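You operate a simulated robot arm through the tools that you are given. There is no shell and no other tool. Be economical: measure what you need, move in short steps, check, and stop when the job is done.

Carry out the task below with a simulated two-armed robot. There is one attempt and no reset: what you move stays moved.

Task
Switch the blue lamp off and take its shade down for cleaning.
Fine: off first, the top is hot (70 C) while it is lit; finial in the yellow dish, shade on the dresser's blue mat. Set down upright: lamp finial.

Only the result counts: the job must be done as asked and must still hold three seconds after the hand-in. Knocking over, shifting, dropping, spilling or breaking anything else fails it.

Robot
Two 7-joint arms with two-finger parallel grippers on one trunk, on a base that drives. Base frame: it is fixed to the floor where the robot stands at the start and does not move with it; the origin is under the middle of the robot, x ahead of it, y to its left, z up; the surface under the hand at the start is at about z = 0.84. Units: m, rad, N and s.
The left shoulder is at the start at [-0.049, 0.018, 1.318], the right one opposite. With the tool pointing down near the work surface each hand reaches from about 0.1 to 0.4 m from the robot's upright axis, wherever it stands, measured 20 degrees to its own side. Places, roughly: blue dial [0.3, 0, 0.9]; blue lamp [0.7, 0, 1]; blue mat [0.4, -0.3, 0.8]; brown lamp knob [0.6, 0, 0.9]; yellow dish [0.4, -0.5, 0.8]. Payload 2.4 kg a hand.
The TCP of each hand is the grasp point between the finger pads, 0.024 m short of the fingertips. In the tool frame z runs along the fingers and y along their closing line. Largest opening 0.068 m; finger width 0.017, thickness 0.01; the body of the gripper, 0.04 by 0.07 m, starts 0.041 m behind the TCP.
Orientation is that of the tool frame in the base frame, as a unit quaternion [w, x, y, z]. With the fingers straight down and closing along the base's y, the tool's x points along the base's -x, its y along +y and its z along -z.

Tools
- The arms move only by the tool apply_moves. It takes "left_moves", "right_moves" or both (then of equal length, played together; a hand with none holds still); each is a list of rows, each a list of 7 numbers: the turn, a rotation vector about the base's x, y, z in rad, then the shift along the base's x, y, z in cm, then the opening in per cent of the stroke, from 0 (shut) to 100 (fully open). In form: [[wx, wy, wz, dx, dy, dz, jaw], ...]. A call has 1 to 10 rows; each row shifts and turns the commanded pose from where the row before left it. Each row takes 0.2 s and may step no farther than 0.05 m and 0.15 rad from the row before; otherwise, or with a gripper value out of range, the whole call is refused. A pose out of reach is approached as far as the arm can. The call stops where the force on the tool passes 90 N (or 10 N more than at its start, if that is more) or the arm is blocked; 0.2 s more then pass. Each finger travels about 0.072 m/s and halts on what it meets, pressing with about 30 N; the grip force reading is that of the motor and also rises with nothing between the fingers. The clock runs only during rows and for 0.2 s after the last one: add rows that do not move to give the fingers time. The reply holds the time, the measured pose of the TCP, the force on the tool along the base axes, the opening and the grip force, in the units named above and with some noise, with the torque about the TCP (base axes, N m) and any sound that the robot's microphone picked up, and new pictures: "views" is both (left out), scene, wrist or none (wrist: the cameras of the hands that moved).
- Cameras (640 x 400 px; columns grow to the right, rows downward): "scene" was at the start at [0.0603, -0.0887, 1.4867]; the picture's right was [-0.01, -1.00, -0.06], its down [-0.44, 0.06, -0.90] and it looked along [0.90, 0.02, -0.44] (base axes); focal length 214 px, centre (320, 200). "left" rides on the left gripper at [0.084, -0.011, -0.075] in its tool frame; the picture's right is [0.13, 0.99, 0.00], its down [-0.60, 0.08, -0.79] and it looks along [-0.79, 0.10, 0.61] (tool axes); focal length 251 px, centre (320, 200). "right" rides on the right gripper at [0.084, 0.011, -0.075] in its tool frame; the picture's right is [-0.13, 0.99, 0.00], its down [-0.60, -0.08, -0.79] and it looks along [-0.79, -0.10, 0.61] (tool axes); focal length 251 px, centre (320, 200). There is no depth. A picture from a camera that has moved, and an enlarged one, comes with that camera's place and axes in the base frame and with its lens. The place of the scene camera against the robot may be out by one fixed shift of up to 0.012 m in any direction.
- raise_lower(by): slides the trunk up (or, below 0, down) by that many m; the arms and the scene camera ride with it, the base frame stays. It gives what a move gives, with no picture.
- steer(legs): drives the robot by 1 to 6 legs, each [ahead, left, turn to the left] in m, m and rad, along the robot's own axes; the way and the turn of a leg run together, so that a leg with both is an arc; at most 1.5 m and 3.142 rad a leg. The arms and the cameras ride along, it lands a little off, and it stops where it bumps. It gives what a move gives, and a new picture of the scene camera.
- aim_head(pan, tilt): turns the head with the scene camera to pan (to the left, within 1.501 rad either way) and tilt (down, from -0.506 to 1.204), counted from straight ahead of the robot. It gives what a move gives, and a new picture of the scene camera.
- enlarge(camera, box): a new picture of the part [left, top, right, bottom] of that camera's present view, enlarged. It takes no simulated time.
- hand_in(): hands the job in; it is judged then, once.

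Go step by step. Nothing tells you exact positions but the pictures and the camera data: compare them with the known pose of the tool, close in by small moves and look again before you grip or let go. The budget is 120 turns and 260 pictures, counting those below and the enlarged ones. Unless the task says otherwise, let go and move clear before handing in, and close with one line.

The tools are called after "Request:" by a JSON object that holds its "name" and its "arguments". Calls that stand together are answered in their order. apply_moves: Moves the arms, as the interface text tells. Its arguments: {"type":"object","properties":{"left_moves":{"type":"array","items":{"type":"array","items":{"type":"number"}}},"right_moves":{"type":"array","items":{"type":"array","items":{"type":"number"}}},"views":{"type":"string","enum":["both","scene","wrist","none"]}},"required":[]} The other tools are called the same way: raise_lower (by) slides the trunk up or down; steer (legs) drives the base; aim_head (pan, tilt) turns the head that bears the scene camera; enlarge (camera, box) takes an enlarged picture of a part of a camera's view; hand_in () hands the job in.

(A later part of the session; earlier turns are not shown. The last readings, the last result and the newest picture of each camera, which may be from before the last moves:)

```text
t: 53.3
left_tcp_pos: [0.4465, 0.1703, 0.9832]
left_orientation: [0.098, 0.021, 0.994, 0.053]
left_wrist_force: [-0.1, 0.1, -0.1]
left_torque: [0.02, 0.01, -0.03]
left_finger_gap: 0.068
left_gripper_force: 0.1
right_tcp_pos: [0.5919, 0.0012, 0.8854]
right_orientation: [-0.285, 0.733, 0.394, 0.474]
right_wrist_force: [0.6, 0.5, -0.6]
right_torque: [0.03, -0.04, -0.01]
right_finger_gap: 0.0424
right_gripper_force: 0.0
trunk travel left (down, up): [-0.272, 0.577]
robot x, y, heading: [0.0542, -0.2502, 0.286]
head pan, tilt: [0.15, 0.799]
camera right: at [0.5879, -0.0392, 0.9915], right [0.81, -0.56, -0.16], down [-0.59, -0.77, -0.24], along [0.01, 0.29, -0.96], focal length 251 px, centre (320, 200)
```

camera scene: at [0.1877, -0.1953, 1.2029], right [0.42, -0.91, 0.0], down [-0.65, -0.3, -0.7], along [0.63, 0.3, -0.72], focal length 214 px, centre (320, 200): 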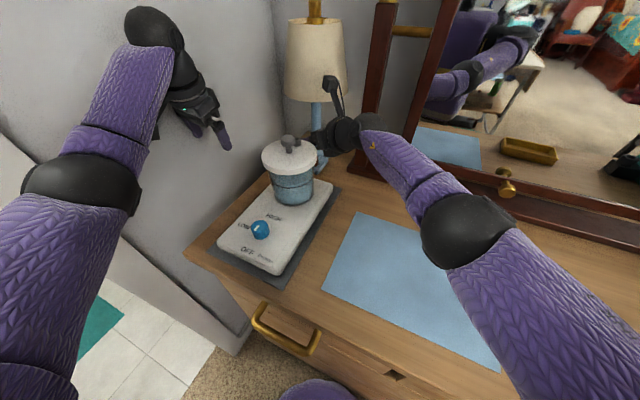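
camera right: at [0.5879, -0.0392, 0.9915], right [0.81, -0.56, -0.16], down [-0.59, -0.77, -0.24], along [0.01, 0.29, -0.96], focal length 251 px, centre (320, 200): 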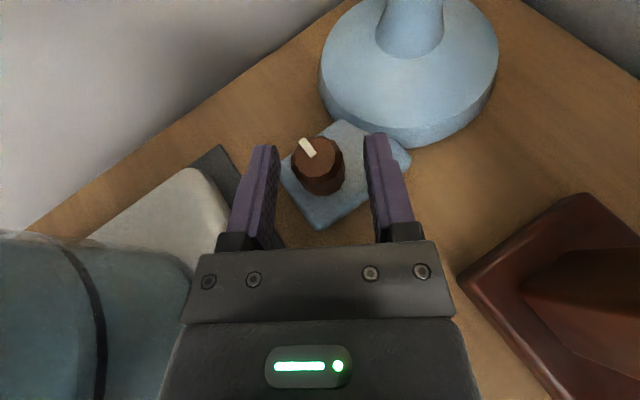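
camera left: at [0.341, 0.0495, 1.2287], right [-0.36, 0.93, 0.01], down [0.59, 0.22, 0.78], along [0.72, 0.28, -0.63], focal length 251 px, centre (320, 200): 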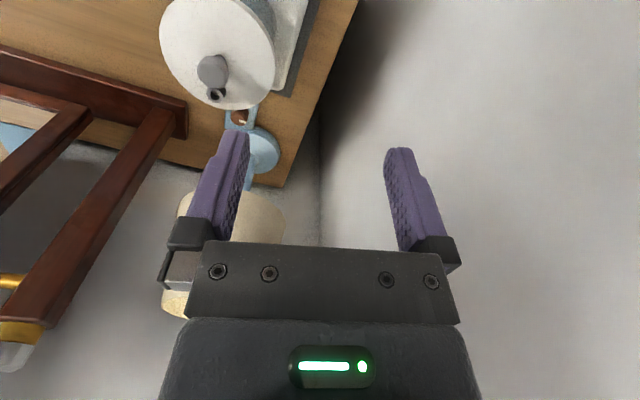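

Request:
{"name": "apply_moves", "arguments": {"right_moves": [[0, 0, 0, 0, 0.2, -0.3, 40], [0, 0, 0, 0, 0, 0, 25], [0, 0, 0, 0, 0, 0, 25]], "views": "wrist"}}

```text
t: 54.1
left_tcp_pos: [0.4458, 0.1696, 0.9832]
left_orientation: [0.098, 0.021, 0.993, 0.053]
left_wrist_force: [0.4, 0.0, -0.4]
left_torque: [-0.02, -0.01, 0.03]
left_finger_gap: 0.0682
left_gripper_force: 0.0
right_tcp_pos: [0.5935, 0.0031, 0.8826]
right_orientation: [-0.284, 0.733, 0.395, 0.474]
right_wrist_force: [-4.7, 1.9, 0.4]
right_torque: [0.1, -0.62, 0.07]
right_finger_gap: 0.0266
right_gripper_force: 41.3
trunk travel left (down, up): [-0.272, 0.577]
robot x, y, heading: [0.0544, -0.2475, 0.29]
head pan, tilt: [0.15, 0.799]
camera right: at [0.5869, -0.0366, 0.9888], right [0.81, -0.56, -0.16], down [-0.58, -0.77, -0.25], along [0.01, 0.29, -0.96], focal length 251 px, centre (320, 200)
```

right: 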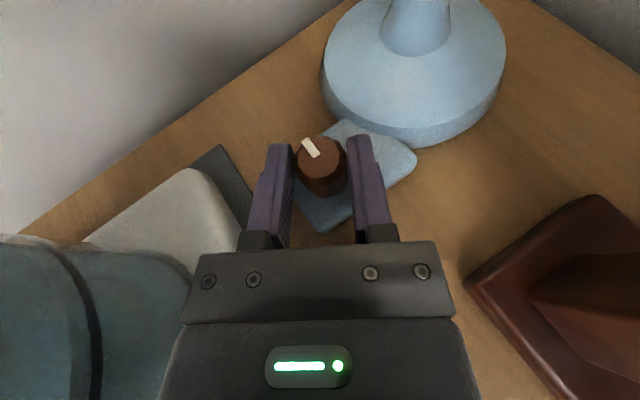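

Gripped (gap 26.6 mm). I turn it counter-clockwise from above and listen.

Request:
{"name": "apply_moves", "arguments": {"right_moves": [[0, 0, 0.1, 0.08, -0.06, 0, 25], [0, 0, 0.1, 0.08, -0.05, 0, 25], [0, 0, 0.1, 0.08, -0.04, 0, 25]], "views": "both"}}

```text
t: 54.7
left_tcp_pos: [0.4514, 0.1686, 0.9826]
left_orientation: [0.097, 0.023, 0.994, 0.053]
left_wrist_force: [0.3, -0.7, 0.1]
left_torque: [0.03, 0.01, 0.02]
left_finger_gap: 0.068
left_gripper_force: 0.0
right_tcp_pos: [0.588, -0.002, 0.88]
right_orientation: [-0.313, 0.702, 0.44, 0.465]
right_wrist_force: [27.6, -5.9, 5.7]
right_torque: [-0.63, 0.07, 0.0]
right_finger_gap: 0.0334
right_gripper_force: 10.5
right hand out of reach, approached as far as the arm can: row 1, 2
trunk travel left (down, up): [-0.272, 0.577]
robot x, y, heading: [0.0554, -0.249, 0.288]
head pan, tilt: [0.15, 0.799]
stopped in row 2 (right hand): the force on the tool passed its limit at 114 N (the readings are from after the stop); the commanded pose is now the measured one
camera scene: at [0.1909, -0.196, 1.2023], right [0.42, -0.91, 0.0], down [-0.65, -0.3, -0.7], along [0.63, 0.29, -0.72], focal length 214 px, centre (320, 200)
camera right: at [0.5853, -0.0432, 0.9869], right [0.88, -0.46, -0.15], down [-0.48, -0.84, -0.26], along [0.0, 0.3, -0.95], focal length 251 px, centre (320, 200)
```

scene: 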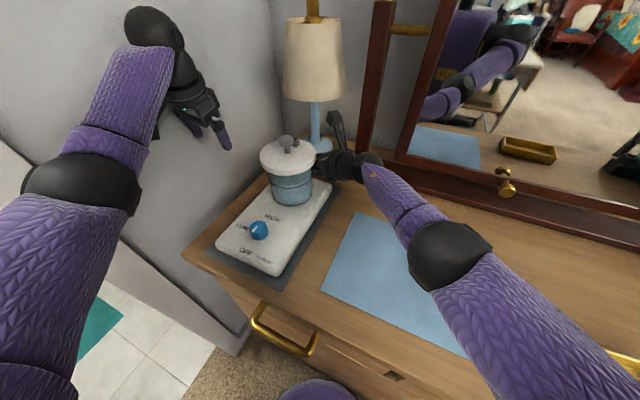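
right: 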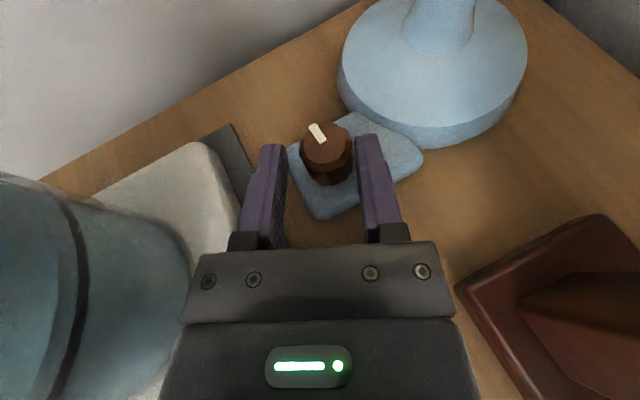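

The reach is the limit: turning counter-clockwise pushes the wrist out of range and the jaws slipped. I let go, back out, raise up, and square the base to try to get closer to the dresser.

Request:
{"name": "apply_moves", "arguments": {"right_moves": [[0, 0, 0, 0, 0, 0, 70], [0, 0, 0, -0.3, -0.6, 0.3, 70], [0, 0, -0.04, -0.8, -2.5, 0.8, 70], [0, 0, -0.04, -0.8, -3.5, 2, 70], [0, 0, 0, -1, -3.5, 2.5, 70], [0, 0, 0, -2, -3, 2, 70]], "views": "wrist"}}

Request:
{"name": "raise_lower", "arguments": {"by": 0.2}}

```text
t: 56.1
left_tcp_pos: [0.4474, 0.1686, 0.9835]
left_orientation: [0.098, 0.022, 0.994, 0.053]
left_wrist_force: [0.1, 0.3, 0.5]
left_torque: [0.0, 0.0, 0.0]
left_finger_gap: 0.0677
left_gripper_force: 0.0
right_tcp_pos: [0.5352, -0.131, 0.9573]
right_orientation: [-0.295, 0.717, 0.415, 0.476]
right_wrist_force: [0.5, 0.3, 0.2]
right_torque: [0.03, 0.01, 0.0]
right_finger_gap: 0.0476
right_gripper_force: 0.0
trunk travel left (down, up): [-0.272, 0.577]
robot x, y, heading: [0.0577, -0.248, 0.288]
head pan, tilt: [0.15, 0.799]
camera right: at [0.5279, -0.1712, 1.0641], right [0.84, -0.52, -0.15], down [-0.54, -0.8, -0.26], along [0.02, 0.3, -0.95], focal length 251 px, centre (320, 200)
```

right: 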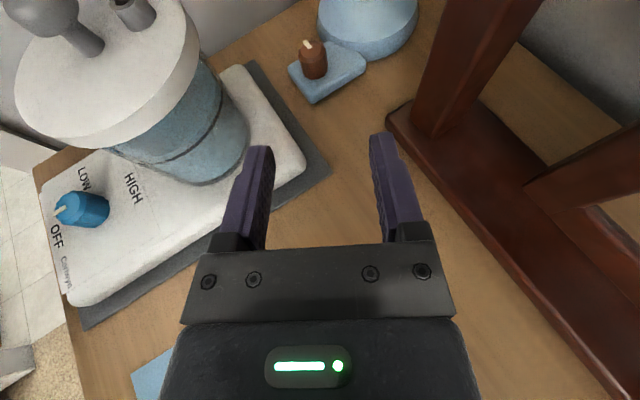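

```text
t: 58.3
left_tcp_pos: [0.447, 0.17, 1.1832]
left_orientation: [0.098, 0.023, 0.994, 0.052]
left_wrist_force: [0.0, 0.2, 0.1]
left_torque: [-0.01, -0.01, 0.03]
left_finger_gap: 0.068
left_gripper_force: 0.0
right_tcp_pos: [0.5349, -0.1296, 1.1574]
right_orientation: [-0.296, 0.717, 0.414, 0.476]
right_wrist_force: [0.1, 0.2, 0.2]
right_torque: [-0.02, 0.04, -0.02]
right_finger_gap: 0.0476
right_gripper_force: 0.0
trunk travel left (down, up): [-0.472, 0.377]
robot x, y, heading: [0.0591, -0.2538, 0.288]
head pan, tilt: [0.15, 0.799]
```

Request:
{"name": "steer", "arguments": {"legs": [[-0.115, 0.034, 0], [0, 0, -0.288]]}}

Request:
{"name": "steer", "arguments": {"legs": [[0.13, 0.03, 0], [0.08, 0, 0]]}}

```text
t: 60.5
left_tcp_pos: [0.4299, 0.0422, 1.1838]
left_orientation: [0.105, 0.163, 0.98, 0.039]
left_wrist_force: [0.1, -0.2, 0.1]
left_torque: [-0.03, 0.01, 0.02]
left_finger_gap: 0.0682
left_gripper_force: 0.1
right_tcp_pos: [0.4292, -0.2698, 1.1573]
right_orientation: [-0.226, 0.768, 0.309, 0.513]
right_wrist_force: [-0.2, 0.0, 0.1]
right_torque: [-0.04, -0.05, 0.02]
right_finger_gap: 0.0479
right_gripper_force: 0.1
trunk travel left (down, up): [-0.472, 0.377]
robot x, y, heading: [-0.0632, -0.2451, -0.005]
head pan, tilt: [0.15, 0.799]
camera scene: at [0.0447, -0.2331, 1.4046], right [0.15, -0.99, 0.0], down [-0.71, -0.11, -0.7], along [0.69, 0.1, -0.72], focal length 214 px, centre (320, 200)
```

scene: 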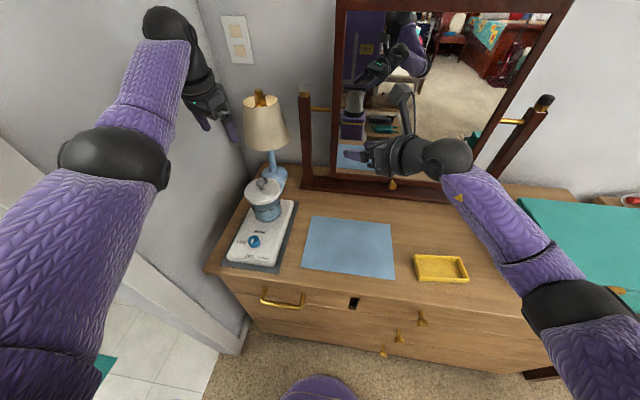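

```text
t: 61.9
left_tcp_pos: [0.552, 0.069, 1.1838]
left_orientation: [0.105, 0.166, 0.98, 0.039]
left_wrist_force: [0.9, 0.0, 0.2]
left_torque: [-0.01, 0.01, 0.02]
left_finger_gap: 0.068
left_gripper_force: 0.1
right_tcp_pos: [0.5494, -0.2432, 1.1581]
right_orientation: [-0.223, 0.77, 0.305, 0.514]
right_wrist_force: [-0.1, -0.1, 0.3]
right_torque: [0.02, -0.02, 0.03]
right_finger_gap: 0.048
right_gripper_force: 0.0
trunk travel left (down, up): [-0.472, 0.377]
robot x, y, heading: [0.0547, -0.2242, -0.005]
head pan, tilt: [0.15, 0.799]
stopped in leg 1: the robot was blocked; the commanded pose is now the measured one
camera scene: at [0.1645, -0.2042, 1.4046], right [0.14, -0.99, 0.0], down [-0.71, -0.1, -0.7], along [0.69, 0.1, -0.72], focal length 214 px, centre (320, 200)
```

scene: 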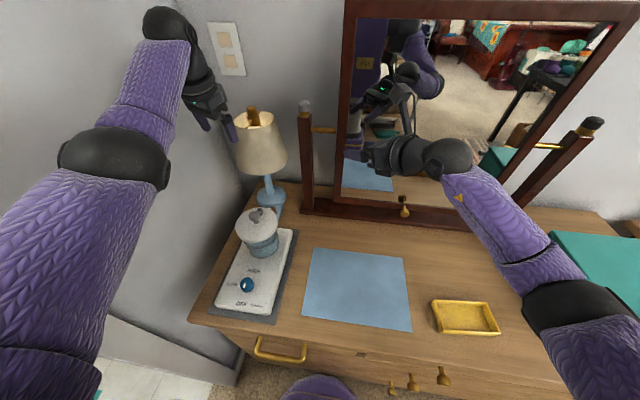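

The base can't get nearer than x≈0.057 at any heading, so I'll work with ratchet turns. I try to fold the left hand back while the trunk is high.

Request:
{"name": "apply_moves", "arguments": {"left_moves": [[0, 0, 0, -4, 0, -0.5, 100], [0, 0, 0, -4, 0, -0.5, 100], [0, 0, 0, -4, 0, -0.5, 100], [0, 0, 0, -4, 0, -1, 100]], "views": "scene"}}

```text
t: 62.3
left_tcp_pos: [0.5088, 0.0687, 1.1792]
left_orientation: [0.116, 0.171, 0.978, 0.041]
left_wrist_force: [6.9, 2.3, -3.5]
left_torque: [-0.16, -0.04, -0.38]
left_finger_gap: 0.0679
left_gripper_force: 0.1
right_tcp_pos: [0.5486, -0.2435, 1.1573]
right_orientation: [-0.224, 0.77, 0.305, 0.514]
right_wrist_force: [0.3, -0.2, -0.2]
right_torque: [0.01, 0.01, -0.01]
right_finger_gap: 0.0476
right_gripper_force: 0.1
trunk travel left (down, up): [-0.472, 0.377]
robot x, y, heading: [0.0549, -0.2184, -0.011]
head pan, tilt: [0.15, 0.799]
stopped in row 2 (left hand): the force on the tool passed its limit at 119 N (the readings are from after the stop); the commanded pose is now the measured one
camera scene: at [0.1655, -0.2043, 1.4046], right [0.14, -0.99, 0.0], down [-0.71, -0.1, -0.7], along [0.69, 0.1, -0.72], focal length 214 px, centre (320, 200)
```

scene: 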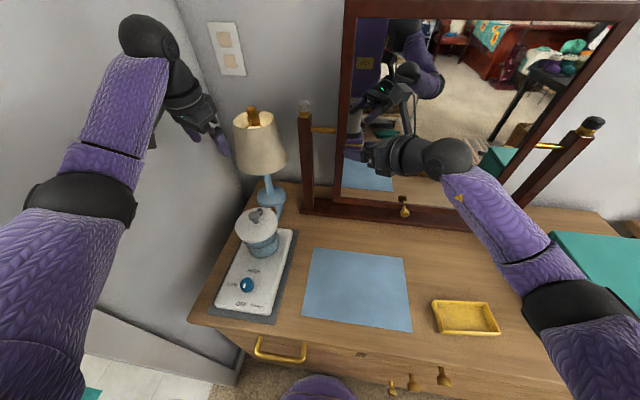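

The left hand's camera bracket hits its own forearm; turning the left hand half round (as with the right) should free it.

Request:
{"name": "apply_moves", "arguments": {"left_moves": [[0, 0, 0.1, 3, 0, 0, 100], [0, 0, 0.149, 0, 0, 0, 100], [0, 0, 0.149, 0, 0, 0, 100], [0, 0, 0.149, 0, 0, 0, 100], [0, 0, 0.149, 0, 0, 0, 100], [0, 0, 0.149, 0, 0, 0, 100], [0, 0, 0.149, 0, 0, 0, 100], [0, 0, 0.149, 0, 0, 0, 100], [0, 0, 0.149, 0, 0, 0, 100], [0, 0, 0.149, 0, 0, 0, 100]], "views": "scene"}}

```text
t: 64.5
left_tcp_pos: [0.532, 0.0688, 1.1794]
left_orientation: [0.059, -0.519, 0.846, 0.106]
left_wrist_force: [-0.7, 0.1, 0.4]
left_torque: [-0.01, -0.01, 0.01]
left_finger_gap: 0.068
left_gripper_force: 0.0
left hand out of reach, approached as far as the arm can: row 10
right_tcp_pos: [0.5489, -0.2434, 1.1576]
right_orientation: [-0.223, 0.77, 0.305, 0.514]
right_wrist_force: [0.0, -0.6, 0.2]
right_torque: [0.04, 0.02, -0.04]
right_finger_gap: 0.0477
right_gripper_force: 0.3
trunk travel left (down, up): [-0.472, 0.377]
robot x, y, heading: [0.0573, -0.2183, -0.004]
head pan, tilt: [0.15, 0.799]
camera scene: at [0.1649, -0.2042, 1.4046], right [0.14, -0.99, 0.0], down [-0.71, -0.1, -0.7], along [0.69, 0.1, -0.72], focal length 214 px, centre (320, 200)
```

scene: 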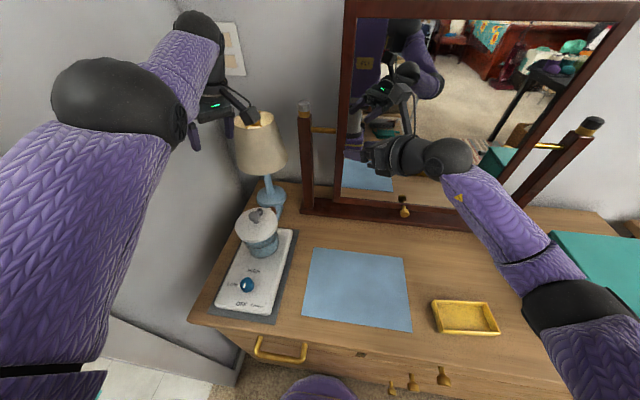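

The bracket is out of the way of the forearm now. I pull the left hand back.

Request:
{"name": "apply_moves", "arguments": {"left_moves": [[0, 0, 0, -4, 0.5, 0, 100], [0, 0, 0, -4, 0.5, 0, 100], [0, 0, 0, -4, 0.5, 0, 100], [0, 0, 0, -4, 0.5, 0, 100]], "views": "scene"}}

```text
t: 65.5
left_tcp_pos: [0.5094, 0.1231, 1.208]
left_orientation: [0.058, -0.518, 0.847, 0.108]
left_wrist_force: [-0.3, 0.0, 0.6]
left_torque: [-0.03, 0.0, 0.01]
left_finger_gap: 0.0682
left_gripper_force: 0.0
left hand out of reach, approached as far as the arm can: row 1, 2, 3, 4
right_tcp_pos: [0.5489, -0.2435, 1.1571]
right_orientation: [-0.224, 0.77, 0.306, 0.514]
right_wrist_force: [-0.1, 0.0, -0.7]
right_torque: [-0.02, -0.01, 0.0]
right_finger_gap: 0.0476
right_gripper_force: 0.1
trunk travel left (down, up): [-0.472, 0.377]
robot x, y, heading: [0.0553, -0.222, -0.012]
head pan, tilt: [0.15, 0.799]
camera scene: at [0.1651, -0.2041, 1.4046], right [0.14, -0.99, 0.0], down [-0.71, -0.1, -0.7], along [0.69, 0.1, -0.72], focal length 214 px, centre (320, 200)
```

scene: 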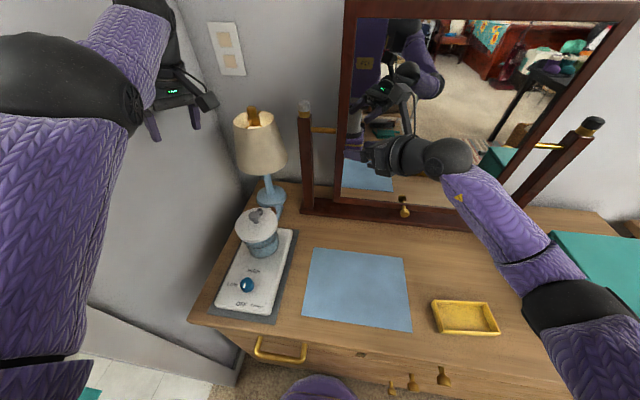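

That way is the joint limit; I turn the left hand the other way round instead.

Request:
{"name": "apply_moves", "arguments": {"left_moves": [[0, 0, -0.149, 1, -0.5, 0, 100], [0, 0, -0.149, 1, -0.5, 0, 100], [0, 0, -0.149, 1, -0.5, -0.5, 100], [0, 0, -0.149, 0.5, -0.5, -0.5, 100], [0, 0, -0.149, 0.5, -0.5, -0.5, 100], [0, 0, -0.149, 0, 0, 0, 100], [0, 0, -0.149, 0, 0, 0, 100], [0, 0, -0.149, 0, 0, 0, 100], [0, 0, -0.149, 0, 0, 0, 100], [0, 0, -0.149, 0, 0, 0, 100]], "views": "none"}}

Request:
{"name": "apply_moves", "arguments": {"left_moves": [[0, 0, -0.149, 0, 0, 0, 100], [0, 0, -0.149, 0, 0, 0, 100], [0, 0, -0.149, 0, 0, 0, 100], [0, 0, -0.149, 0, 0, 0, 100], [0, 0, -0.149, 0, 0, 0, 100], [0, 0, -0.149, 0, 0, 0, 100], [0, 0, -0.149, 0, 0, 0, 100], [0, 0, -0.149, 0, 0, 0, 100], [0, 0, -0.149, 0, 0, 0, 100]], "views": "scene"}}

```text
t: 67.7
left_tcp_pos: [0.5515, 0.0987, 1.1935]
left_orientation: [0.116, 0.195, 0.973, 0.038]
left_wrist_force: [-0.2, 0.2, -0.8]
left_torque: [0.0, 0.04, 0.01]
left_finger_gap: 0.0679
left_gripper_force: 0.1
left hand out of reach, approached as far as the arm can: row 3, 6, 8
right_tcp_pos: [0.5482, -0.2437, 1.157]
right_orientation: [-0.223, 0.77, 0.304, 0.514]
right_wrist_force: [0.5, -0.7, -0.7]
right_torque: [0.0, 0.02, 0.0]
right_finger_gap: 0.0473
right_gripper_force: 0.1
trunk travel left (down, up): [-0.472, 0.377]
robot x, y, heading: [0.0565, -0.2198, -0.012]
head pan, tilt: [0.15, 0.799]
```

```text
t: 69.7
left_tcp_pos: [0.5152, 0.0895, 1.1866]
left_orientation: [0.114, 0.758, 0.641, -0.043]
left_wrist_force: [-0.4, 0.2, -0.1]
left_torque: [0.01, 0.01, 0.03]
left_finger_gap: 0.0677
left_gripper_force: 0.0
left hand out of reach, approached as far as the arm can: row 2, 3, 5, 6, 7, 8, 9
right_tcp_pos: [0.5491, -0.2432, 1.1577]
right_orientation: [-0.223, 0.77, 0.305, 0.514]
right_wrist_force: [-0.3, 0.3, -0.1]
right_torque: [0.01, 0.03, 0.0]
right_finger_gap: 0.0477
right_gripper_force: 0.0
trunk travel left (down, up): [-0.472, 0.377]
robot x, y, heading: [0.0578, -0.2189, -0.001]
head pan, tilt: [0.15, 0.799]
camera scene: at [0.165, -0.204, 1.4046], right [0.14, -0.99, 0.0], down [-0.71, -0.1, -0.7], along [0.69, 0.1, -0.72], focal length 214 px, centre (320, 200)
```

scene: 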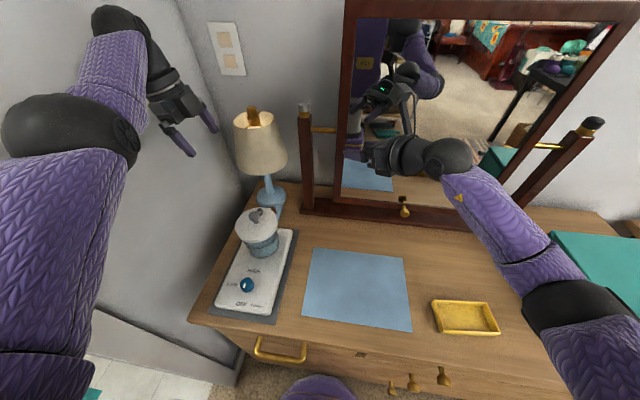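

Request:
{"name": "apply_moves", "arguments": {"left_moves": [[0, 0, 0, -3, -1, -1, 100], [0, 0, 0, -4, -1, -1, 100], [0, 0, 0, -4, -1, -1, 100], [0, 0, 0, -4, -1, 0, 100], [0, 0, 0, -4, -1, 0, 100]], "views": "scene"}}

```text
t: 70.9
left_tcp_pos: [0.516, 0.0891, 1.186]
left_orientation: [0.115, 0.757, 0.641, -0.043]
left_wrist_force: [-0.4, 0.6, 0.3]
left_torque: [0.03, 0.0, -0.01]
left_finger_gap: 0.0681
left_gripper_force: 0.1
left hand out of reach, approached as far as the arm can: row 1, 2, 3, 4, 5
right_tcp_pos: [0.5495, -0.2425, 1.158]
right_orientation: [-0.224, 0.77, 0.305, 0.514]
right_wrist_force: [-0.1, -0.2, -0.5]
right_torque: [0.02, 0.03, 0.0]
right_finger_gap: 0.0477
right_gripper_force: 0.2
trunk travel left (down, up): [-0.472, 0.377]
robot x, y, heading: [0.0551, -0.2228, -0.003]
head pan, tilt: [0.15, 0.799]
camera scene: at [0.165, -0.204, 1.4046], right [0.14, -0.99, 0.0], down [-0.71, -0.1, -0.7], along [0.69, 0.1, -0.72], focal length 214 px, centre (320, 200)
```

scene: 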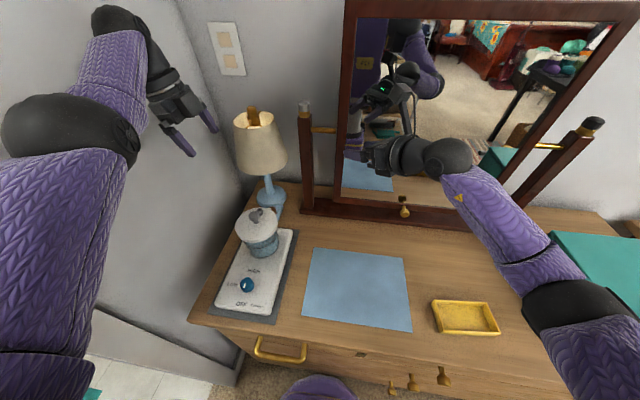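

Request:
{"name": "apply_moves", "arguments": {"left_moves": [[0, 0, 0, 0, 1, -3, 100], [0, 0, 0, -1, 1, -3, 100], [0, 0, 0, -2, 0, -3, 100], [0, 0, 0, -3, 0, -3, 100]], "views": "none"}}

```text
t: 71.9
left_tcp_pos: [0.4559, 0.1018, 1.0691]
left_orientation: [0.114, 0.759, 0.64, -0.041]
left_wrist_force: [6.3, -24.1, 12.6]
left_torque: [3.0, 0.22, -1.03]
left_finger_gap: 0.0679
left_gripper_force: 0.1
right_tcp_pos: [0.5487, -0.2485, 1.1577]
right_orientation: [-0.225, 0.77, 0.304, 0.514]
right_wrist_force: [0.4, 0.2, -0.1]
right_torque: [0.0, 0.03, 0.02]
right_finger_gap: 0.0475
right_gripper_force: 0.0
trunk travel left (down, up): [-0.472, 0.377]
robot x, y, heading: [0.0567, -0.2232, -0.011]
head pan, tilt: [0.15, 0.799]
```

Going down frees it; the bracket now touches the wall, so I move right and back.

Request:
{"name": "apply_moves", "arguments": {"left_moves": [[0, 0, 0, -1, -2, 0, 100], [0, 0, 0, -3, -2, 0, 100], [0, 0, 0, -4, -1, 0, 100], [0, 0, 0, -4, -1, 0, 100]], "views": "scene"}}

```text
t: 72.9
left_tcp_pos: [0.3326, 0.0496, 1.0664]
left_orientation: [0.114, 0.757, 0.642, -0.043]
left_wrist_force: [-1.0, 0.6, 0.2]
left_torque: [0.01, -0.03, -0.01]
left_finger_gap: 0.0678
left_gripper_force: 0.1
right_tcp_pos: [0.5489, -0.2421, 1.1588]
right_orientation: [-0.223, 0.77, 0.305, 0.514]
right_wrist_force: [0.1, 0.3, -0.8]
right_torque: [-0.02, 0.01, 0.01]
right_finger_gap: 0.0476
right_gripper_force: 0.1
trunk travel left (down, up): [-0.472, 0.377]
robot x, y, heading: [0.0551, -0.2234, -0.005]
head pan, tilt: [0.15, 0.799]
camera scene: at [0.1644, -0.2039, 1.4046], right [0.14, -0.99, 0.0], down [-0.71, -0.1, -0.7], along [0.69, 0.1, -0.72], focal length 214 px, centre (320, 200)
```

scene: 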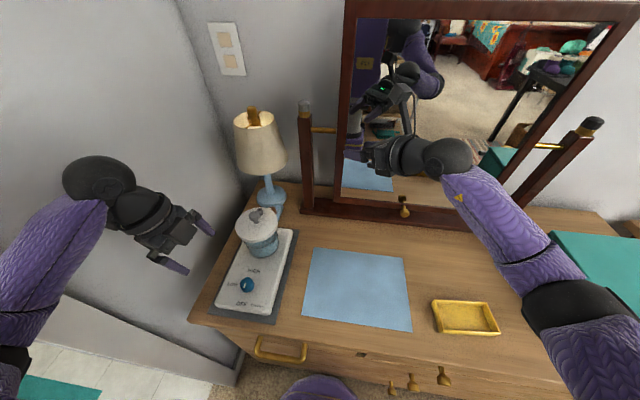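

Left is back to a normal posture. I pull it further back in front of the dresser.

Request:
{"name": "apply_moves", "arguments": {"left_moves": [[0, 0, 0, -4, -1, 1, 100], [0, 0, 0, -4, -1, 1, 100], [0, 0, 0, -3, -1, 1, 100]], "views": "none"}}

Request:
{"name": "raise_lower", "arguments": {"by": -0.22}}

```text
t: 73.7
left_tcp_pos: [0.2419, 0.0349, 1.0974]
left_orientation: [0.114, 0.758, 0.641, -0.042]
left_wrist_force: [-0.4, 0.1, 0.4]
left_torque: [0.0, -0.01, 0.01]
left_finger_gap: 0.068
left_gripper_force: 0.1
left hand out of reach, approached as far as the arm can: row 3
right_tcp_pos: [0.5484, -0.2433, 1.1579]
right_orientation: [-0.223, 0.77, 0.305, 0.514]
right_wrist_force: [-0.1, 0.4, -0.1]
right_torque: [-0.04, 0.01, 0.01]
right_finger_gap: 0.0477
right_gripper_force: 0.2
trunk travel left (down, up): [-0.472, 0.377]
robot x, y, heading: [0.0559, -0.2233, -0.008]
head pan, tilt: [0.15, 0.799]
```

```text
t: 75.9
left_tcp_pos: [0.2514, 0.0349, 0.8683]
left_orientation: [0.088, 0.755, 0.646, -0.068]
left_wrist_force: [-7.1, -6.1, 34.0]
left_torque: [0.07, -1.48, -0.24]
left_finger_gap: 0.0634
left_gripper_force: 0.1
right_tcp_pos: [0.5478, -0.2451, 0.9436]
right_orientation: [-0.225, 0.77, 0.305, 0.514]
right_wrist_force: [-0.1, 0.1, 0.3]
right_torque: [-0.01, 0.01, 0.0]
right_finger_gap: 0.0479
right_gripper_force: 0.1
trunk travel left (down, up): [-0.257, 0.592]
robot x, y, heading: [0.0578, -0.2185, -0.004]
head pan, tilt: [0.15, 0.799]
stopped: the force on the tool passed its limit at 110 N (the readings are from after the stop); the commanded pose is now the measured one
```

The left fingertip touched the dresser's front edge; I lift it.

Request:
{"name": "apply_moves", "arguments": {"left_moves": [[0, 0, 0, 0, 0, 3, 100], [0, 0, 0, 0, 0, 3, 100]], "right_moves": [[0, 0, 0, -1, 0, 2, 62], [0, 0, 0, 0, 0, 2, 62]], "views": "scene"}}

```text
t: 76.5
left_tcp_pos: [0.2525, 0.0365, 0.9277]
left_orientation: [0.088, 0.754, 0.647, -0.071]
left_wrist_force: [0.0, 0.0, -0.5]
left_torque: [-0.02, -0.01, -0.04]
left_finger_gap: 0.0678
left_gripper_force: 0.0
right_tcp_pos: [0.5377, -0.2421, 0.9826]
right_orientation: [-0.223, 0.771, 0.305, 0.513]
right_wrist_force: [1.0, 0.0, 0.4]
right_torque: [-0.01, -0.04, -0.02]
right_finger_gap: 0.042
right_gripper_force: 0.0
trunk travel left (down, up): [-0.257, 0.592]
robot x, y, heading: [0.0593, -0.2188, -0.011]
head pan, tilt: [0.15, 0.799]
camera scene: at [0.1999, -0.204, 1.1874], right [0.14, -0.99, 0.0], down [-0.71, -0.1, -0.7], along [0.69, 0.1, -0.72], focal length 214 px, centre (320, 200)
```

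scene: 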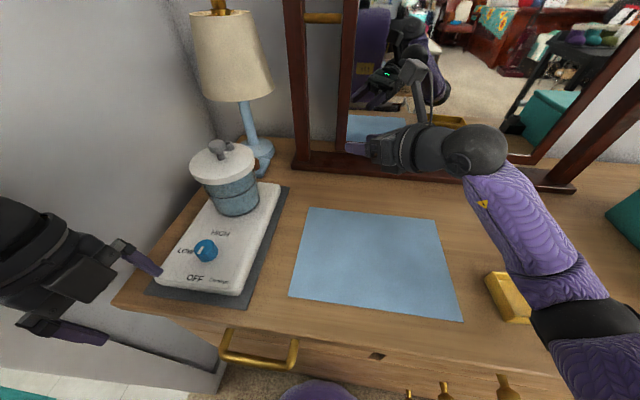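

Request:
{"name": "apply_moves", "arguments": {"left_moves": [[0, 0, 0, -1, -2, 2.5, 100], [0, 0, 0, -1, -2, 2.5, 100], [0, 0, 0, 0, -2, 2, 100]], "views": "none"}}

Request:
{"name": "steer", "arguments": {"legs": [[-0.002, 0.06, 0]]}}

Request:
{"name": "raise_lower", "arguments": {"by": -0.06}}

```text
t: 77.3
left_tcp_pos: [0.2419, -0.0151, 1.0044]
left_orientation: [0.088, 0.753, 0.648, -0.07]
left_wrist_force: [0.6, -0.6, -0.6]
left_torque: [0.02, -0.04, 0.01]
left_finger_gap: 0.0679
left_gripper_force: 0.0
left hand out of reach, approached as far as the arm can: row 1, 2
right_tcp_pos: [0.5389, -0.2445, 0.9812]
right_orientation: [-0.224, 0.77, 0.305, 0.514]
right_wrist_force: [0.8, -1.1, 1.0]
right_torque: [0.0, 0.01, 0.02]
right_finger_gap: 0.0424
right_gripper_force: 0.1
trunk travel left (down, up): [-0.257, 0.592]
robot x, y, heading: [0.056, -0.2192, -0.004]
head pan, tilt: [0.15, 0.799]
```

```text
t: 78.1
left_tcp_pos: [0.24, -0.0049, 1.0056]
left_orientation: [0.085, 0.755, 0.646, -0.068]
left_wrist_force: [-0.2, 0.3, 0.4]
left_torque: [0.02, -0.02, 0.0]
left_finger_gap: 0.068
left_gripper_force: 0.1
right_tcp_pos: [0.5357, -0.2339, 0.984]
right_orientation: [-0.227, 0.769, 0.302, 0.515]
right_wrist_force: [-0.6, -0.5, -1.2]
right_torque: [0.02, -0.03, 0.0]
right_finger_gap: 0.0422
right_gripper_force: 0.1
trunk travel left (down, up): [-0.257, 0.592]
robot x, y, heading: [0.0555, -0.2027, -0.013]
head pan, tilt: [0.15, 0.799]
stopped in leg 1: the robot was blocked; the commanded pose is now the measured one
camera scene: at [0.1976, -0.1955, 1.188], right [0.14, -0.99, -0.01], down [-0.71, -0.09, -0.7], along [0.69, 0.1, -0.71], focal length 214 px, centre (320, 200)
```

scene: 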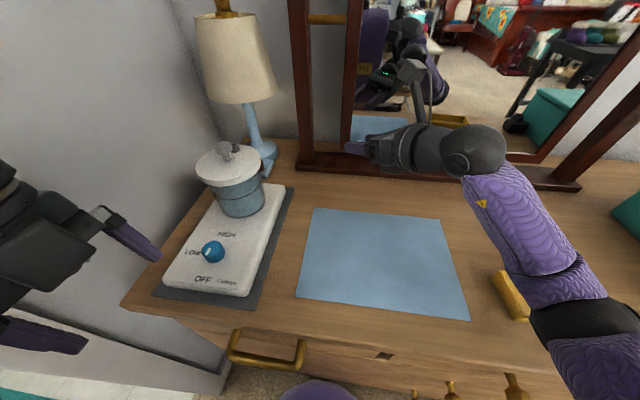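

```text
t: 79.3
left_tcp_pos: [0.2583, 0.001, 0.936]
left_orientation: [0.079, 0.762, 0.637, -0.081]
left_wrist_force: [-1.0, -0.3, 0.9]
left_torque: [0.02, -0.03, 0.0]
left_finger_gap: 0.0681
left_gripper_force: 0.1
right_tcp_pos: [0.5508, -0.2462, 0.9764]
right_orientation: [-0.194, 0.744, 0.305, 0.562]
right_wrist_force: [1.3, -0.2, 0.7]
right_torque: [0.03, -0.01, -0.03]
right_finger_gap: 0.0423
right_gripper_force: 0.0
trunk travel left (down, up): [-0.201, 0.649]
robot x, y, heading: [0.0538, -0.2127, -0.042]
head pan, tilt: [0.15, 0.799]
stopped: the arm was blocked; the commanded pose is now the measured one
```

Something blocked on lowering — perhaps the right elbow. I raise again right away and look.

Request:
{"name": "raise_lower", "arguments": {"by": 0.06}}

Request:
{"name": "aim_head", "arguments": {"pan": -0.4, "tilt": 0.9}}

```text
t: 80.3
left_tcp_pos: [0.2661, -0.0042, 1.0003]
left_orientation: [0.074, 0.759, 0.641, -0.082]
left_wrist_force: [0.0, 0.2, 0.8]
left_torque: [-0.01, 0.0, 0.02]
left_finger_gap: 0.068
left_gripper_force: 0.1
right_tcp_pos: [0.5588, -0.246, 1.0281]
right_orientation: [-0.201, 0.747, 0.305, 0.556]
right_wrist_force: [0.6, 0.1, -0.4]
right_torque: [-0.02, 0.0, 0.02]
right_finger_gap: 0.0422
right_gripper_force: 0.1
trunk travel left (down, up): [-0.261, 0.589]
robot x, y, heading: [0.059, -0.2027, -0.031]
head pan, tilt: [0.15, 0.799]
```

```text
t: 81.2
left_tcp_pos: [0.2666, -0.0046, 0.9998]
left_orientation: [0.075, 0.759, 0.642, -0.084]
left_wrist_force: [-0.4, -0.4, -0.6]
left_torque: [-0.01, -0.01, -0.02]
left_finger_gap: 0.0682
left_gripper_force: 0.0
right_tcp_pos: [0.5606, -0.2432, 1.0275]
right_orientation: [-0.201, 0.747, 0.306, 0.555]
right_wrist_force: [-0.5, 0.0, -0.5]
right_torque: [0.02, -0.02, 0.04]
right_finger_gap: 0.0418
right_gripper_force: 0.1
trunk travel left (down, up): [-0.261, 0.589]
robot x, y, heading: [0.0581, -0.2044, -0.029]
head pan, tilt: [-0.4, 0.901]
camera scene: at [0.1881, -0.2381, 1.1832], right [-0.41, -0.91, 0.0], down [-0.71, 0.33, -0.62], along [0.57, -0.25, -0.78], focal length 214 px, centre (320, 200)
```

scene: 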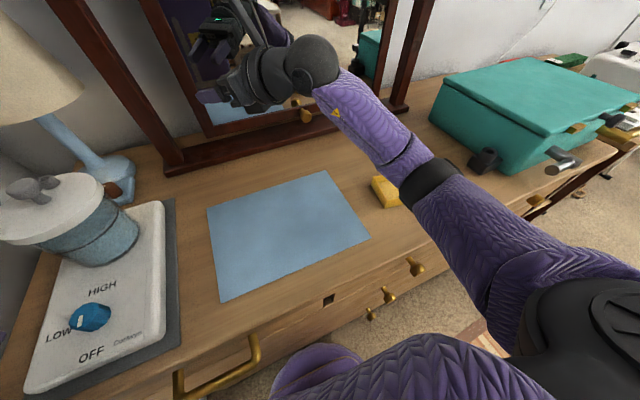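

Dish and others look in place. I go back to the knob with the right hand, from about 55° this time.

Request:
{"name": "apply_moves", "arguments": {"right_moves": [[0, 0, 0.075, 0, 4, -2, 62], [0, 0, 0.075, 0, 4, -2, 62], [0, 0, 0.075, 0, 4, -2, 62], [0, 0, 0, 0.2, 3.5, -2, 62]], "views": "wrist"}}

Request:
{"name": "aim_head", "arguments": {"pan": 0.25, "tilt": 0.7}}

```text
t: 82.2
left_tcp_pos: [0.2657, -0.0046, 0.9983]
left_orientation: [0.074, 0.759, 0.642, -0.084]
left_wrist_force: [0.2, 0.0, 0.5]
left_torque: [0.01, -0.02, -0.03]
left_finger_gap: 0.0682
left_gripper_force: 0.1
right_tcp_pos: [0.5605, -0.0878, 0.9475]
right_orientation: [-0.262, 0.706, 0.389, 0.531]
right_wrist_force: [-0.1, 0.1, 0.5]
right_torque: [0.01, -0.03, 0.03]
right_finger_gap: 0.0424
right_gripper_force: 0.0
trunk travel left (down, up): [-0.261, 0.589]
robot x, y, heading: [0.0572, -0.208, -0.028]
head pan, tilt: [-0.4, 0.901]
camera right: at [0.5405, -0.131, 1.0517], right [0.8, -0.59, -0.08], down [-0.58, -0.74, -0.34], along [0.14, 0.32, -0.94], focal length 251 px, centre (320, 200)
```

right: 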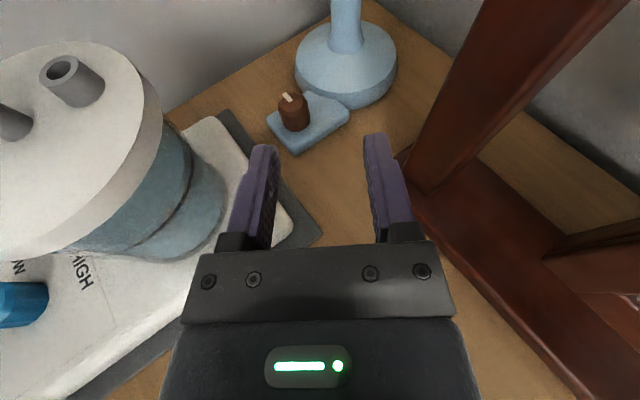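

```text
t: 83.3
left_tcp_pos: [0.2649, -0.0041, 0.9984]
left_orientation: [0.076, 0.758, 0.642, -0.084]
left_wrist_force: [0.4, 0.2, 0.6]
left_torque: [-0.04, 0.0, -0.02]
left_finger_gap: 0.068
left_gripper_force: 0.0
right_tcp_pos: [0.5606, -0.0895, 0.9477]
right_orientation: [-0.261, 0.707, 0.389, 0.529]
right_wrist_force: [-1.1, 0.6, 0.0]
right_torque: [0.01, -0.01, -0.05]
right_finger_gap: 0.0421
right_gripper_force: 0.1
trunk travel left (down, up): [-0.261, 0.589]
robot x, y, heading: [0.0559, -0.2032, -0.024]
head pan, tilt: [0.25, 0.7]
camera scene: at [0.201, -0.1876, 1.1996], right [0.22, -0.98, 0.0], down [-0.63, -0.14, -0.77], along [0.75, 0.17, -0.64], focal length 214 px, centre (320, 200)
```

scene: 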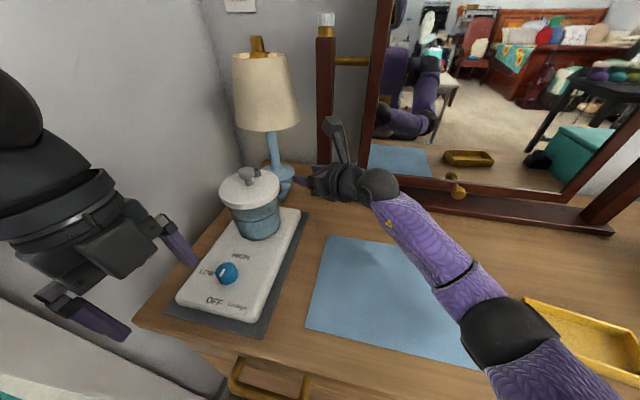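

Request:
{"name": "enlarge", "arguments": {"camera": "right", "box": [250, 70, 370, 170]}}

```text
4.00 times, centred on (310, 120) of right
camera zoom: at [0.5402, -0.1321, 1.0522], right [0.8, -0.59, -0.08], down [-0.58, -0.74, -0.34], along [0.14, 0.32, -0.94], focal length 1006 px, centre (360, 520)
```

zoom: 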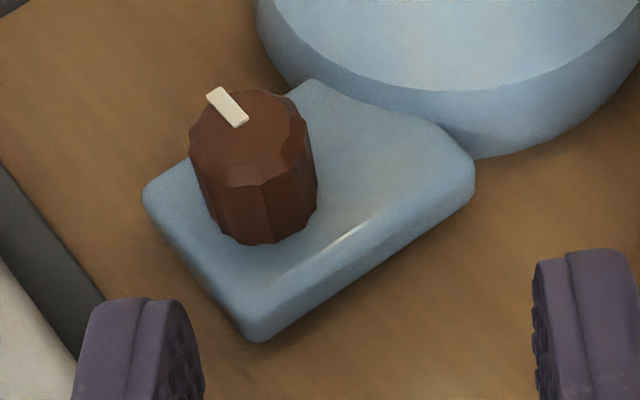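

The pointer faces about 85° (+y). I move back onto the knob.

Request:
{"name": "apply_moves", "arguments": {"right_moves": [[0, 0, 0, 0.9, 3, -1.5, 62], [0, 0, 0, 0.9, 3, -1.5, 62], [0, 0, 0, 0.7, 2.2, -1.5, 62], [0, 0, 0, 0.45, 0.6, -2.1, 62]], "views": "wrist"}}

```text
t: 84.3
left_tcp_pos: [0.2643, -0.0039, 1.0007]
left_orientation: [0.077, 0.759, 0.641, -0.084]
left_wrist_force: [0.4, 0.2, 0.0]
left_torque: [0.0, 0.01, 0.01]
left_finger_gap: 0.0681
left_gripper_force: 0.0
right_tcp_pos: [0.5805, -0.0168, 0.8952]
right_orientation: [-0.261, 0.705, 0.388, 0.534]
right_wrist_force: [12.1, 2.3, 30.8]
right_torque: [-0.98, 0.91, 0.33]
right_finger_gap: 0.0423
right_gripper_force: 0.1
right hand out of reach, approached as far as the arm can: row 3, 4
trunk travel left (down, up): [-0.261, 0.589]
robot x, y, heading: [0.0548, -0.2076, -0.033]
head pan, tilt: [0.25, 0.7]
camera right: at [0.5587, -0.0602, 0.9991], right [0.8, -0.59, -0.08], down [-0.58, -0.74, -0.35], along [0.15, 0.33, -0.93], focal length 251 px, centre (320, 200)
```

right: 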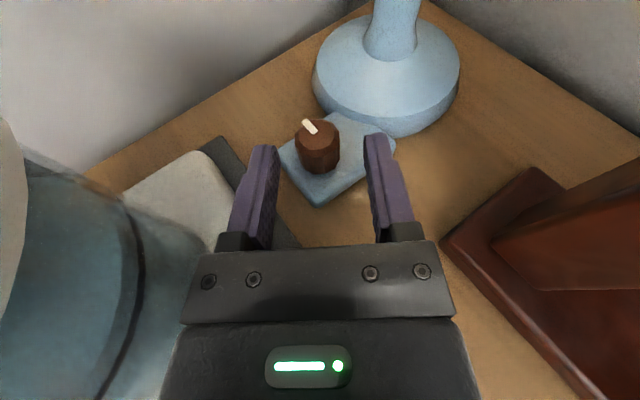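

The hand is too flat: it nears a straight wrist and rubs the warmer box. I lift off, steepen the hand to about 52° from vertical and come again.

Request:
{"name": "apply_moves", "arguments": {"right_moves": [[0, 0, 0, 0.3, -1.5, 2.5, 62], [-0.098, 0.069, 0.03, 0, -0.5, 0.5, 62], [-0.098, 0.069, 0.03, 0, -0.5, 0, 62], [-0.098, 0.069, 0.03, 0, 0, 0, 62]], "views": "wrist"}}

```text
t: 85.3
left_tcp_pos: [0.2645, -0.005, 1.0002]
left_orientation: [0.076, 0.759, 0.641, -0.084]
left_wrist_force: [0.5, -0.3, -0.9]
left_torque: [0.03, 0.01, 0.0]
left_finger_gap: 0.0676
left_gripper_force: 0.0
right_tcp_pos: [0.5786, -0.046, 0.9201]
right_orientation: [-0.216, 0.771, 0.464, 0.379]
right_wrist_force: [0.4, 0.7, -0.7]
right_torque: [0.0, -0.01, -0.01]
right_finger_gap: 0.0421
right_gripper_force: 0.0
right hand out of reach, approached as far as the arm can: row 4
trunk travel left (down, up): [-0.261, 0.589]
robot x, y, heading: [0.0586, -0.2071, -0.027]
head pan, tilt: [0.25, 0.7]
camera right: at [0.5827, -0.0576, 1.0337], right [0.84, -0.54, -0.08], down [-0.54, -0.84, 0.02], along [-0.08, 0.03, -1.0], focal length 251 px, centre (320, 200)
```

right: 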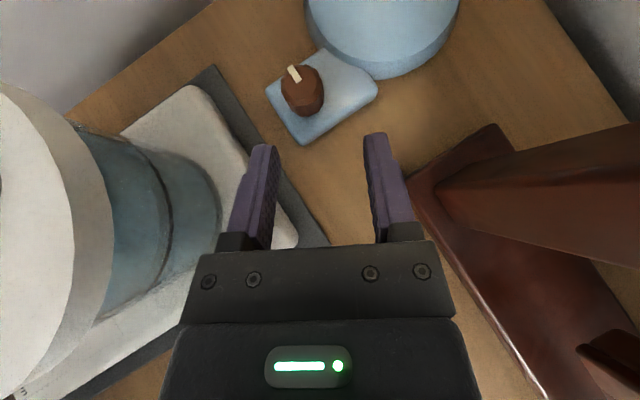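

The reach limit is now clear to me (about 0.44 m shoulder to wrist), so I want the base 7 cm further left. I back the right hand off and tuck the left hand rightwards so its elbow clears the door post.

Request:
{"name": "apply_moves", "arguments": {"right_moves": [[0, 0, 0, -0.3, -3, 1, 62], [0, 0, 0, -0.3, -3, 1, 62], [0, 0, 0, 0, -2, 0, 62]], "left_moves": [[0, 0, 0, 0.5, -4, 1, 100], [0, 0, 0, 0.5, -4, 1, 100], [0, 0, 0, 0.5, -3, 0, 100]], "views": "none"}}

Request:
{"name": "steer", "arguments": {"legs": [[-0.002, 0.075, 0.03]]}}

```text
t: 86.1
left_tcp_pos: [0.2811, -0.1119, 1.0189]
left_orientation: [0.076, 0.76, 0.64, -0.086]
left_wrist_force: [-0.1, 0.7, -0.3]
left_torque: [-0.03, -0.03, 0.01]
left_finger_gap: 0.0679
left_gripper_force: 0.0
right_tcp_pos: [0.5742, -0.124, 0.9393]
right_orientation: [-0.214, 0.772, 0.464, 0.379]
right_wrist_force: [0.6, 0.0, 0.3]
right_torque: [-0.01, 0.04, 0.0]
right_finger_gap: 0.0422
right_gripper_force: 0.2
trunk travel left (down, up): [-0.261, 0.589]
robot x, y, heading: [0.0612, -0.2039, -0.03]
head pan, tilt: [0.25, 0.7]
```

```text
t: 87.1
left_tcp_pos: [0.284, -0.0465, 1.0169]
left_orientation: [0.071, 0.753, 0.649, -0.083]
left_wrist_force: [-0.2, -0.2, -0.2]
left_torque: [-0.01, -0.02, -0.02]
left_finger_gap: 0.0682
left_gripper_force: 0.1
right_tcp_pos: [0.5763, -0.0518, 0.9372]
right_orientation: [-0.225, 0.766, 0.47, 0.376]
right_wrist_force: [-0.8, -0.2, -0.1]
right_torque: [0.01, -0.01, -0.01]
right_finger_gap: 0.0422
right_gripper_force: 0.0
trunk travel left (down, up): [-0.261, 0.589]
robot x, y, heading: [0.0592, -0.134, -0.011]
head pan, tilt: [0.25, 0.7]
camera scene: at [0.2086, -0.125, 1.1992], right [0.24, -0.97, -0.01], down [-0.63, -0.15, -0.76], along [0.74, 0.19, -0.65], focal length 214 px, centre (320, 200)
```

scene: 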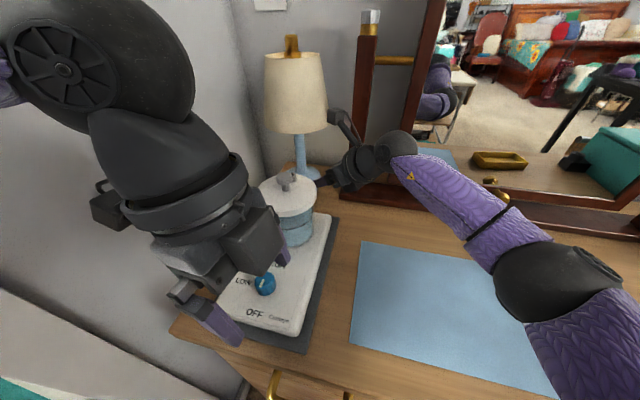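

Base is now at y=-0.13. I approach the knob again at about 54°.

Request:
{"name": "apply_moves", "arguments": {"right_moves": [[0, 0, -0.047, 0.4, 1.6, -1.2, 62], [0, 0, -0.047, 0.4, 1.6, -1.8, 62], [0, 0, -0.047, 0.33, 1.5, -1.8, 62]], "views": "wrist"}}

```text
t: 87.9
left_tcp_pos: [0.2838, -0.0475, 1.0182]
left_orientation: [0.07, 0.753, 0.649, -0.082]
left_wrist_force: [-0.3, 0.2, 0.9]
left_torque: [-0.01, -0.01, 0.01]
left_finger_gap: 0.0679
left_gripper_force: 0.0
right_tcp_pos: [0.586, -0.0046, 0.8893]
right_orientation: [-0.197, 0.798, 0.414, 0.39]
right_wrist_force: [0.7, -0.4, -0.2]
right_torque: [0.0, -0.04, -0.02]
right_finger_gap: 0.0424
right_gripper_force: 0.1
trunk travel left (down, up): [-0.261, 0.589]
robot x, y, heading: [0.056, -0.1335, -0.006]
head pan, tilt: [0.25, 0.7]
camera right: at [0.5904, -0.0171, 1.0028], right [0.76, -0.64, -0.09], down [-0.64, -0.77, 0.01], along [-0.08, 0.05, -1.0], focal length 251 px, centre (320, 200)
```

right: 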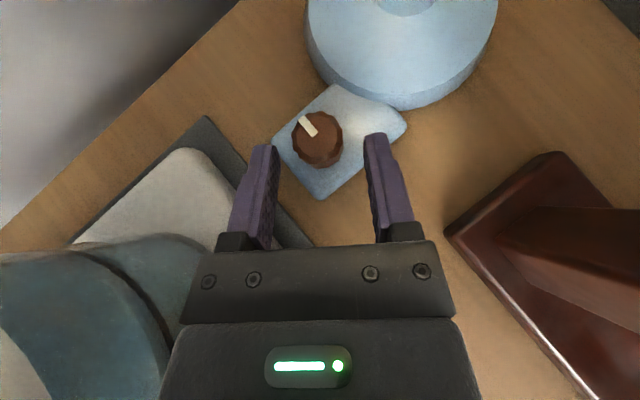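

Reached without trouble. I move in 7 mm, close, and turn counter-clockwise ~10°.

Request:
{"name": "apply_moves", "arguments": {"right_moves": [[0, 0, 0, 0.45, 0.6, 0, 62], [0, 0, 0, 0, 0, 0, 25], [0, 0, 0, 0, 0, 0, 25], [0, 0, 0.07, 0.07, -0.05, 0, 25], [0, 0, 0.07, 0.07, -0.05, 0, 25], [0, 0, 0.06, 0.07, -0.05, 0, 25]], "views": "wrist"}}

```text
t: 89.3
left_tcp_pos: [0.2827, -0.0488, 1.0177]
left_orientation: [0.071, 0.754, 0.648, -0.083]
left_wrist_force: [0.0, -0.1, -0.1]
left_torque: [0.0, -0.02, 0.01]
left_finger_gap: 0.0682
left_gripper_force: 0.1
right_tcp_pos: [0.5837, -0.0057, 0.8845]
right_orientation: [-0.233, 0.753, 0.49, 0.372]
right_wrist_force: [25.2, -11.0, 9.3]
right_torque: [0.04, -0.41, -0.67]
right_finger_gap: 0.0388
right_gripper_force: 13.2
right hand out of reach, approached as far as the arm can: row 6
trunk travel left (down, up): [-0.261, 0.589]
robot x, y, heading: [0.059, -0.136, -0.009]
head pan, tilt: [0.25, 0.7]
camera right: at [0.589, -0.0161, 0.9979], right [0.87, -0.48, -0.09], down [-0.48, -0.88, 0.01], along [-0.08, 0.03, -1.0], focal length 251 px, centre (320, 200)
```

right: 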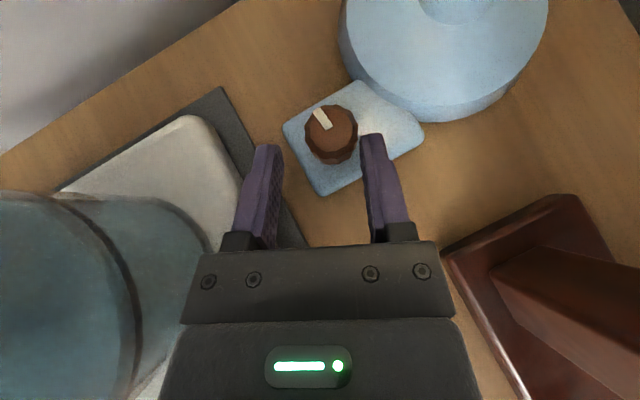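

The jaws squeezed off because the tips were only at the knob's centre. I open, turn back, push in deeper and close again.

Request:
{"name": "apply_moves", "arguments": {"right_moves": [[0, 0, 0, -0.2, -0.2, 0.1, 62], [0, 0, -0.1, 0, 0, 0.1, 62], [0, 0, -0.1, 0.3, 0.3, 0, 62], [0, 0, 0, 0.9, 1.0, 0, 62], [0, 0, 0, 0, 0, 0, 25], [0, 0, 0, 0, 0, 0, 25]], "views": "wrist"}}

```text
t: 90.7
left_tcp_pos: [0.2842, -0.0454, 1.0187]
left_orientation: [0.071, 0.755, 0.647, -0.083]
left_wrist_force: [0.9, -0.5, -0.5]
left_torque: [0.0, 0.01, -0.03]
left_finger_gap: 0.0681
left_gripper_force: 0.1
right_tcp_pos: [0.5928, 0.0067, 0.8867]
right_orientation: [-0.195, 0.799, 0.413, 0.391]
right_wrist_force: [12.4, -8.3, -2.9]
right_torque: [0.1, -0.14, -0.17]
right_finger_gap: 0.0291
right_gripper_force: 7.4
trunk travel left (down, up): [-0.261, 0.589]
robot x, y, heading: [0.0597, -0.139, -0.011]
head pan, tilt: [0.25, 0.7]
camera right: at [0.596, -0.0048, 1.0], right [0.76, -0.64, -0.09], down [-0.64, -0.77, 0.01], along [-0.08, 0.05, -1.0], focal length 251 px, centre (320, 200)
```

right: 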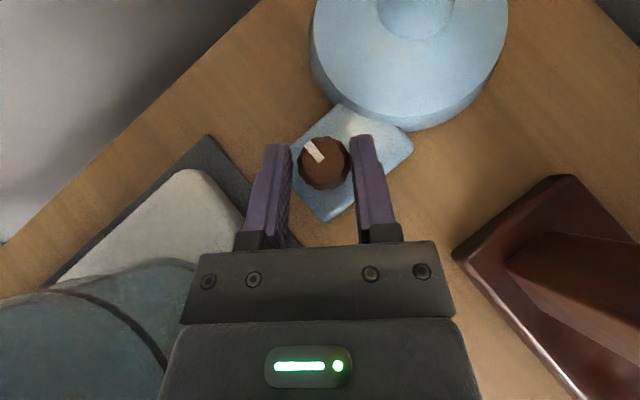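

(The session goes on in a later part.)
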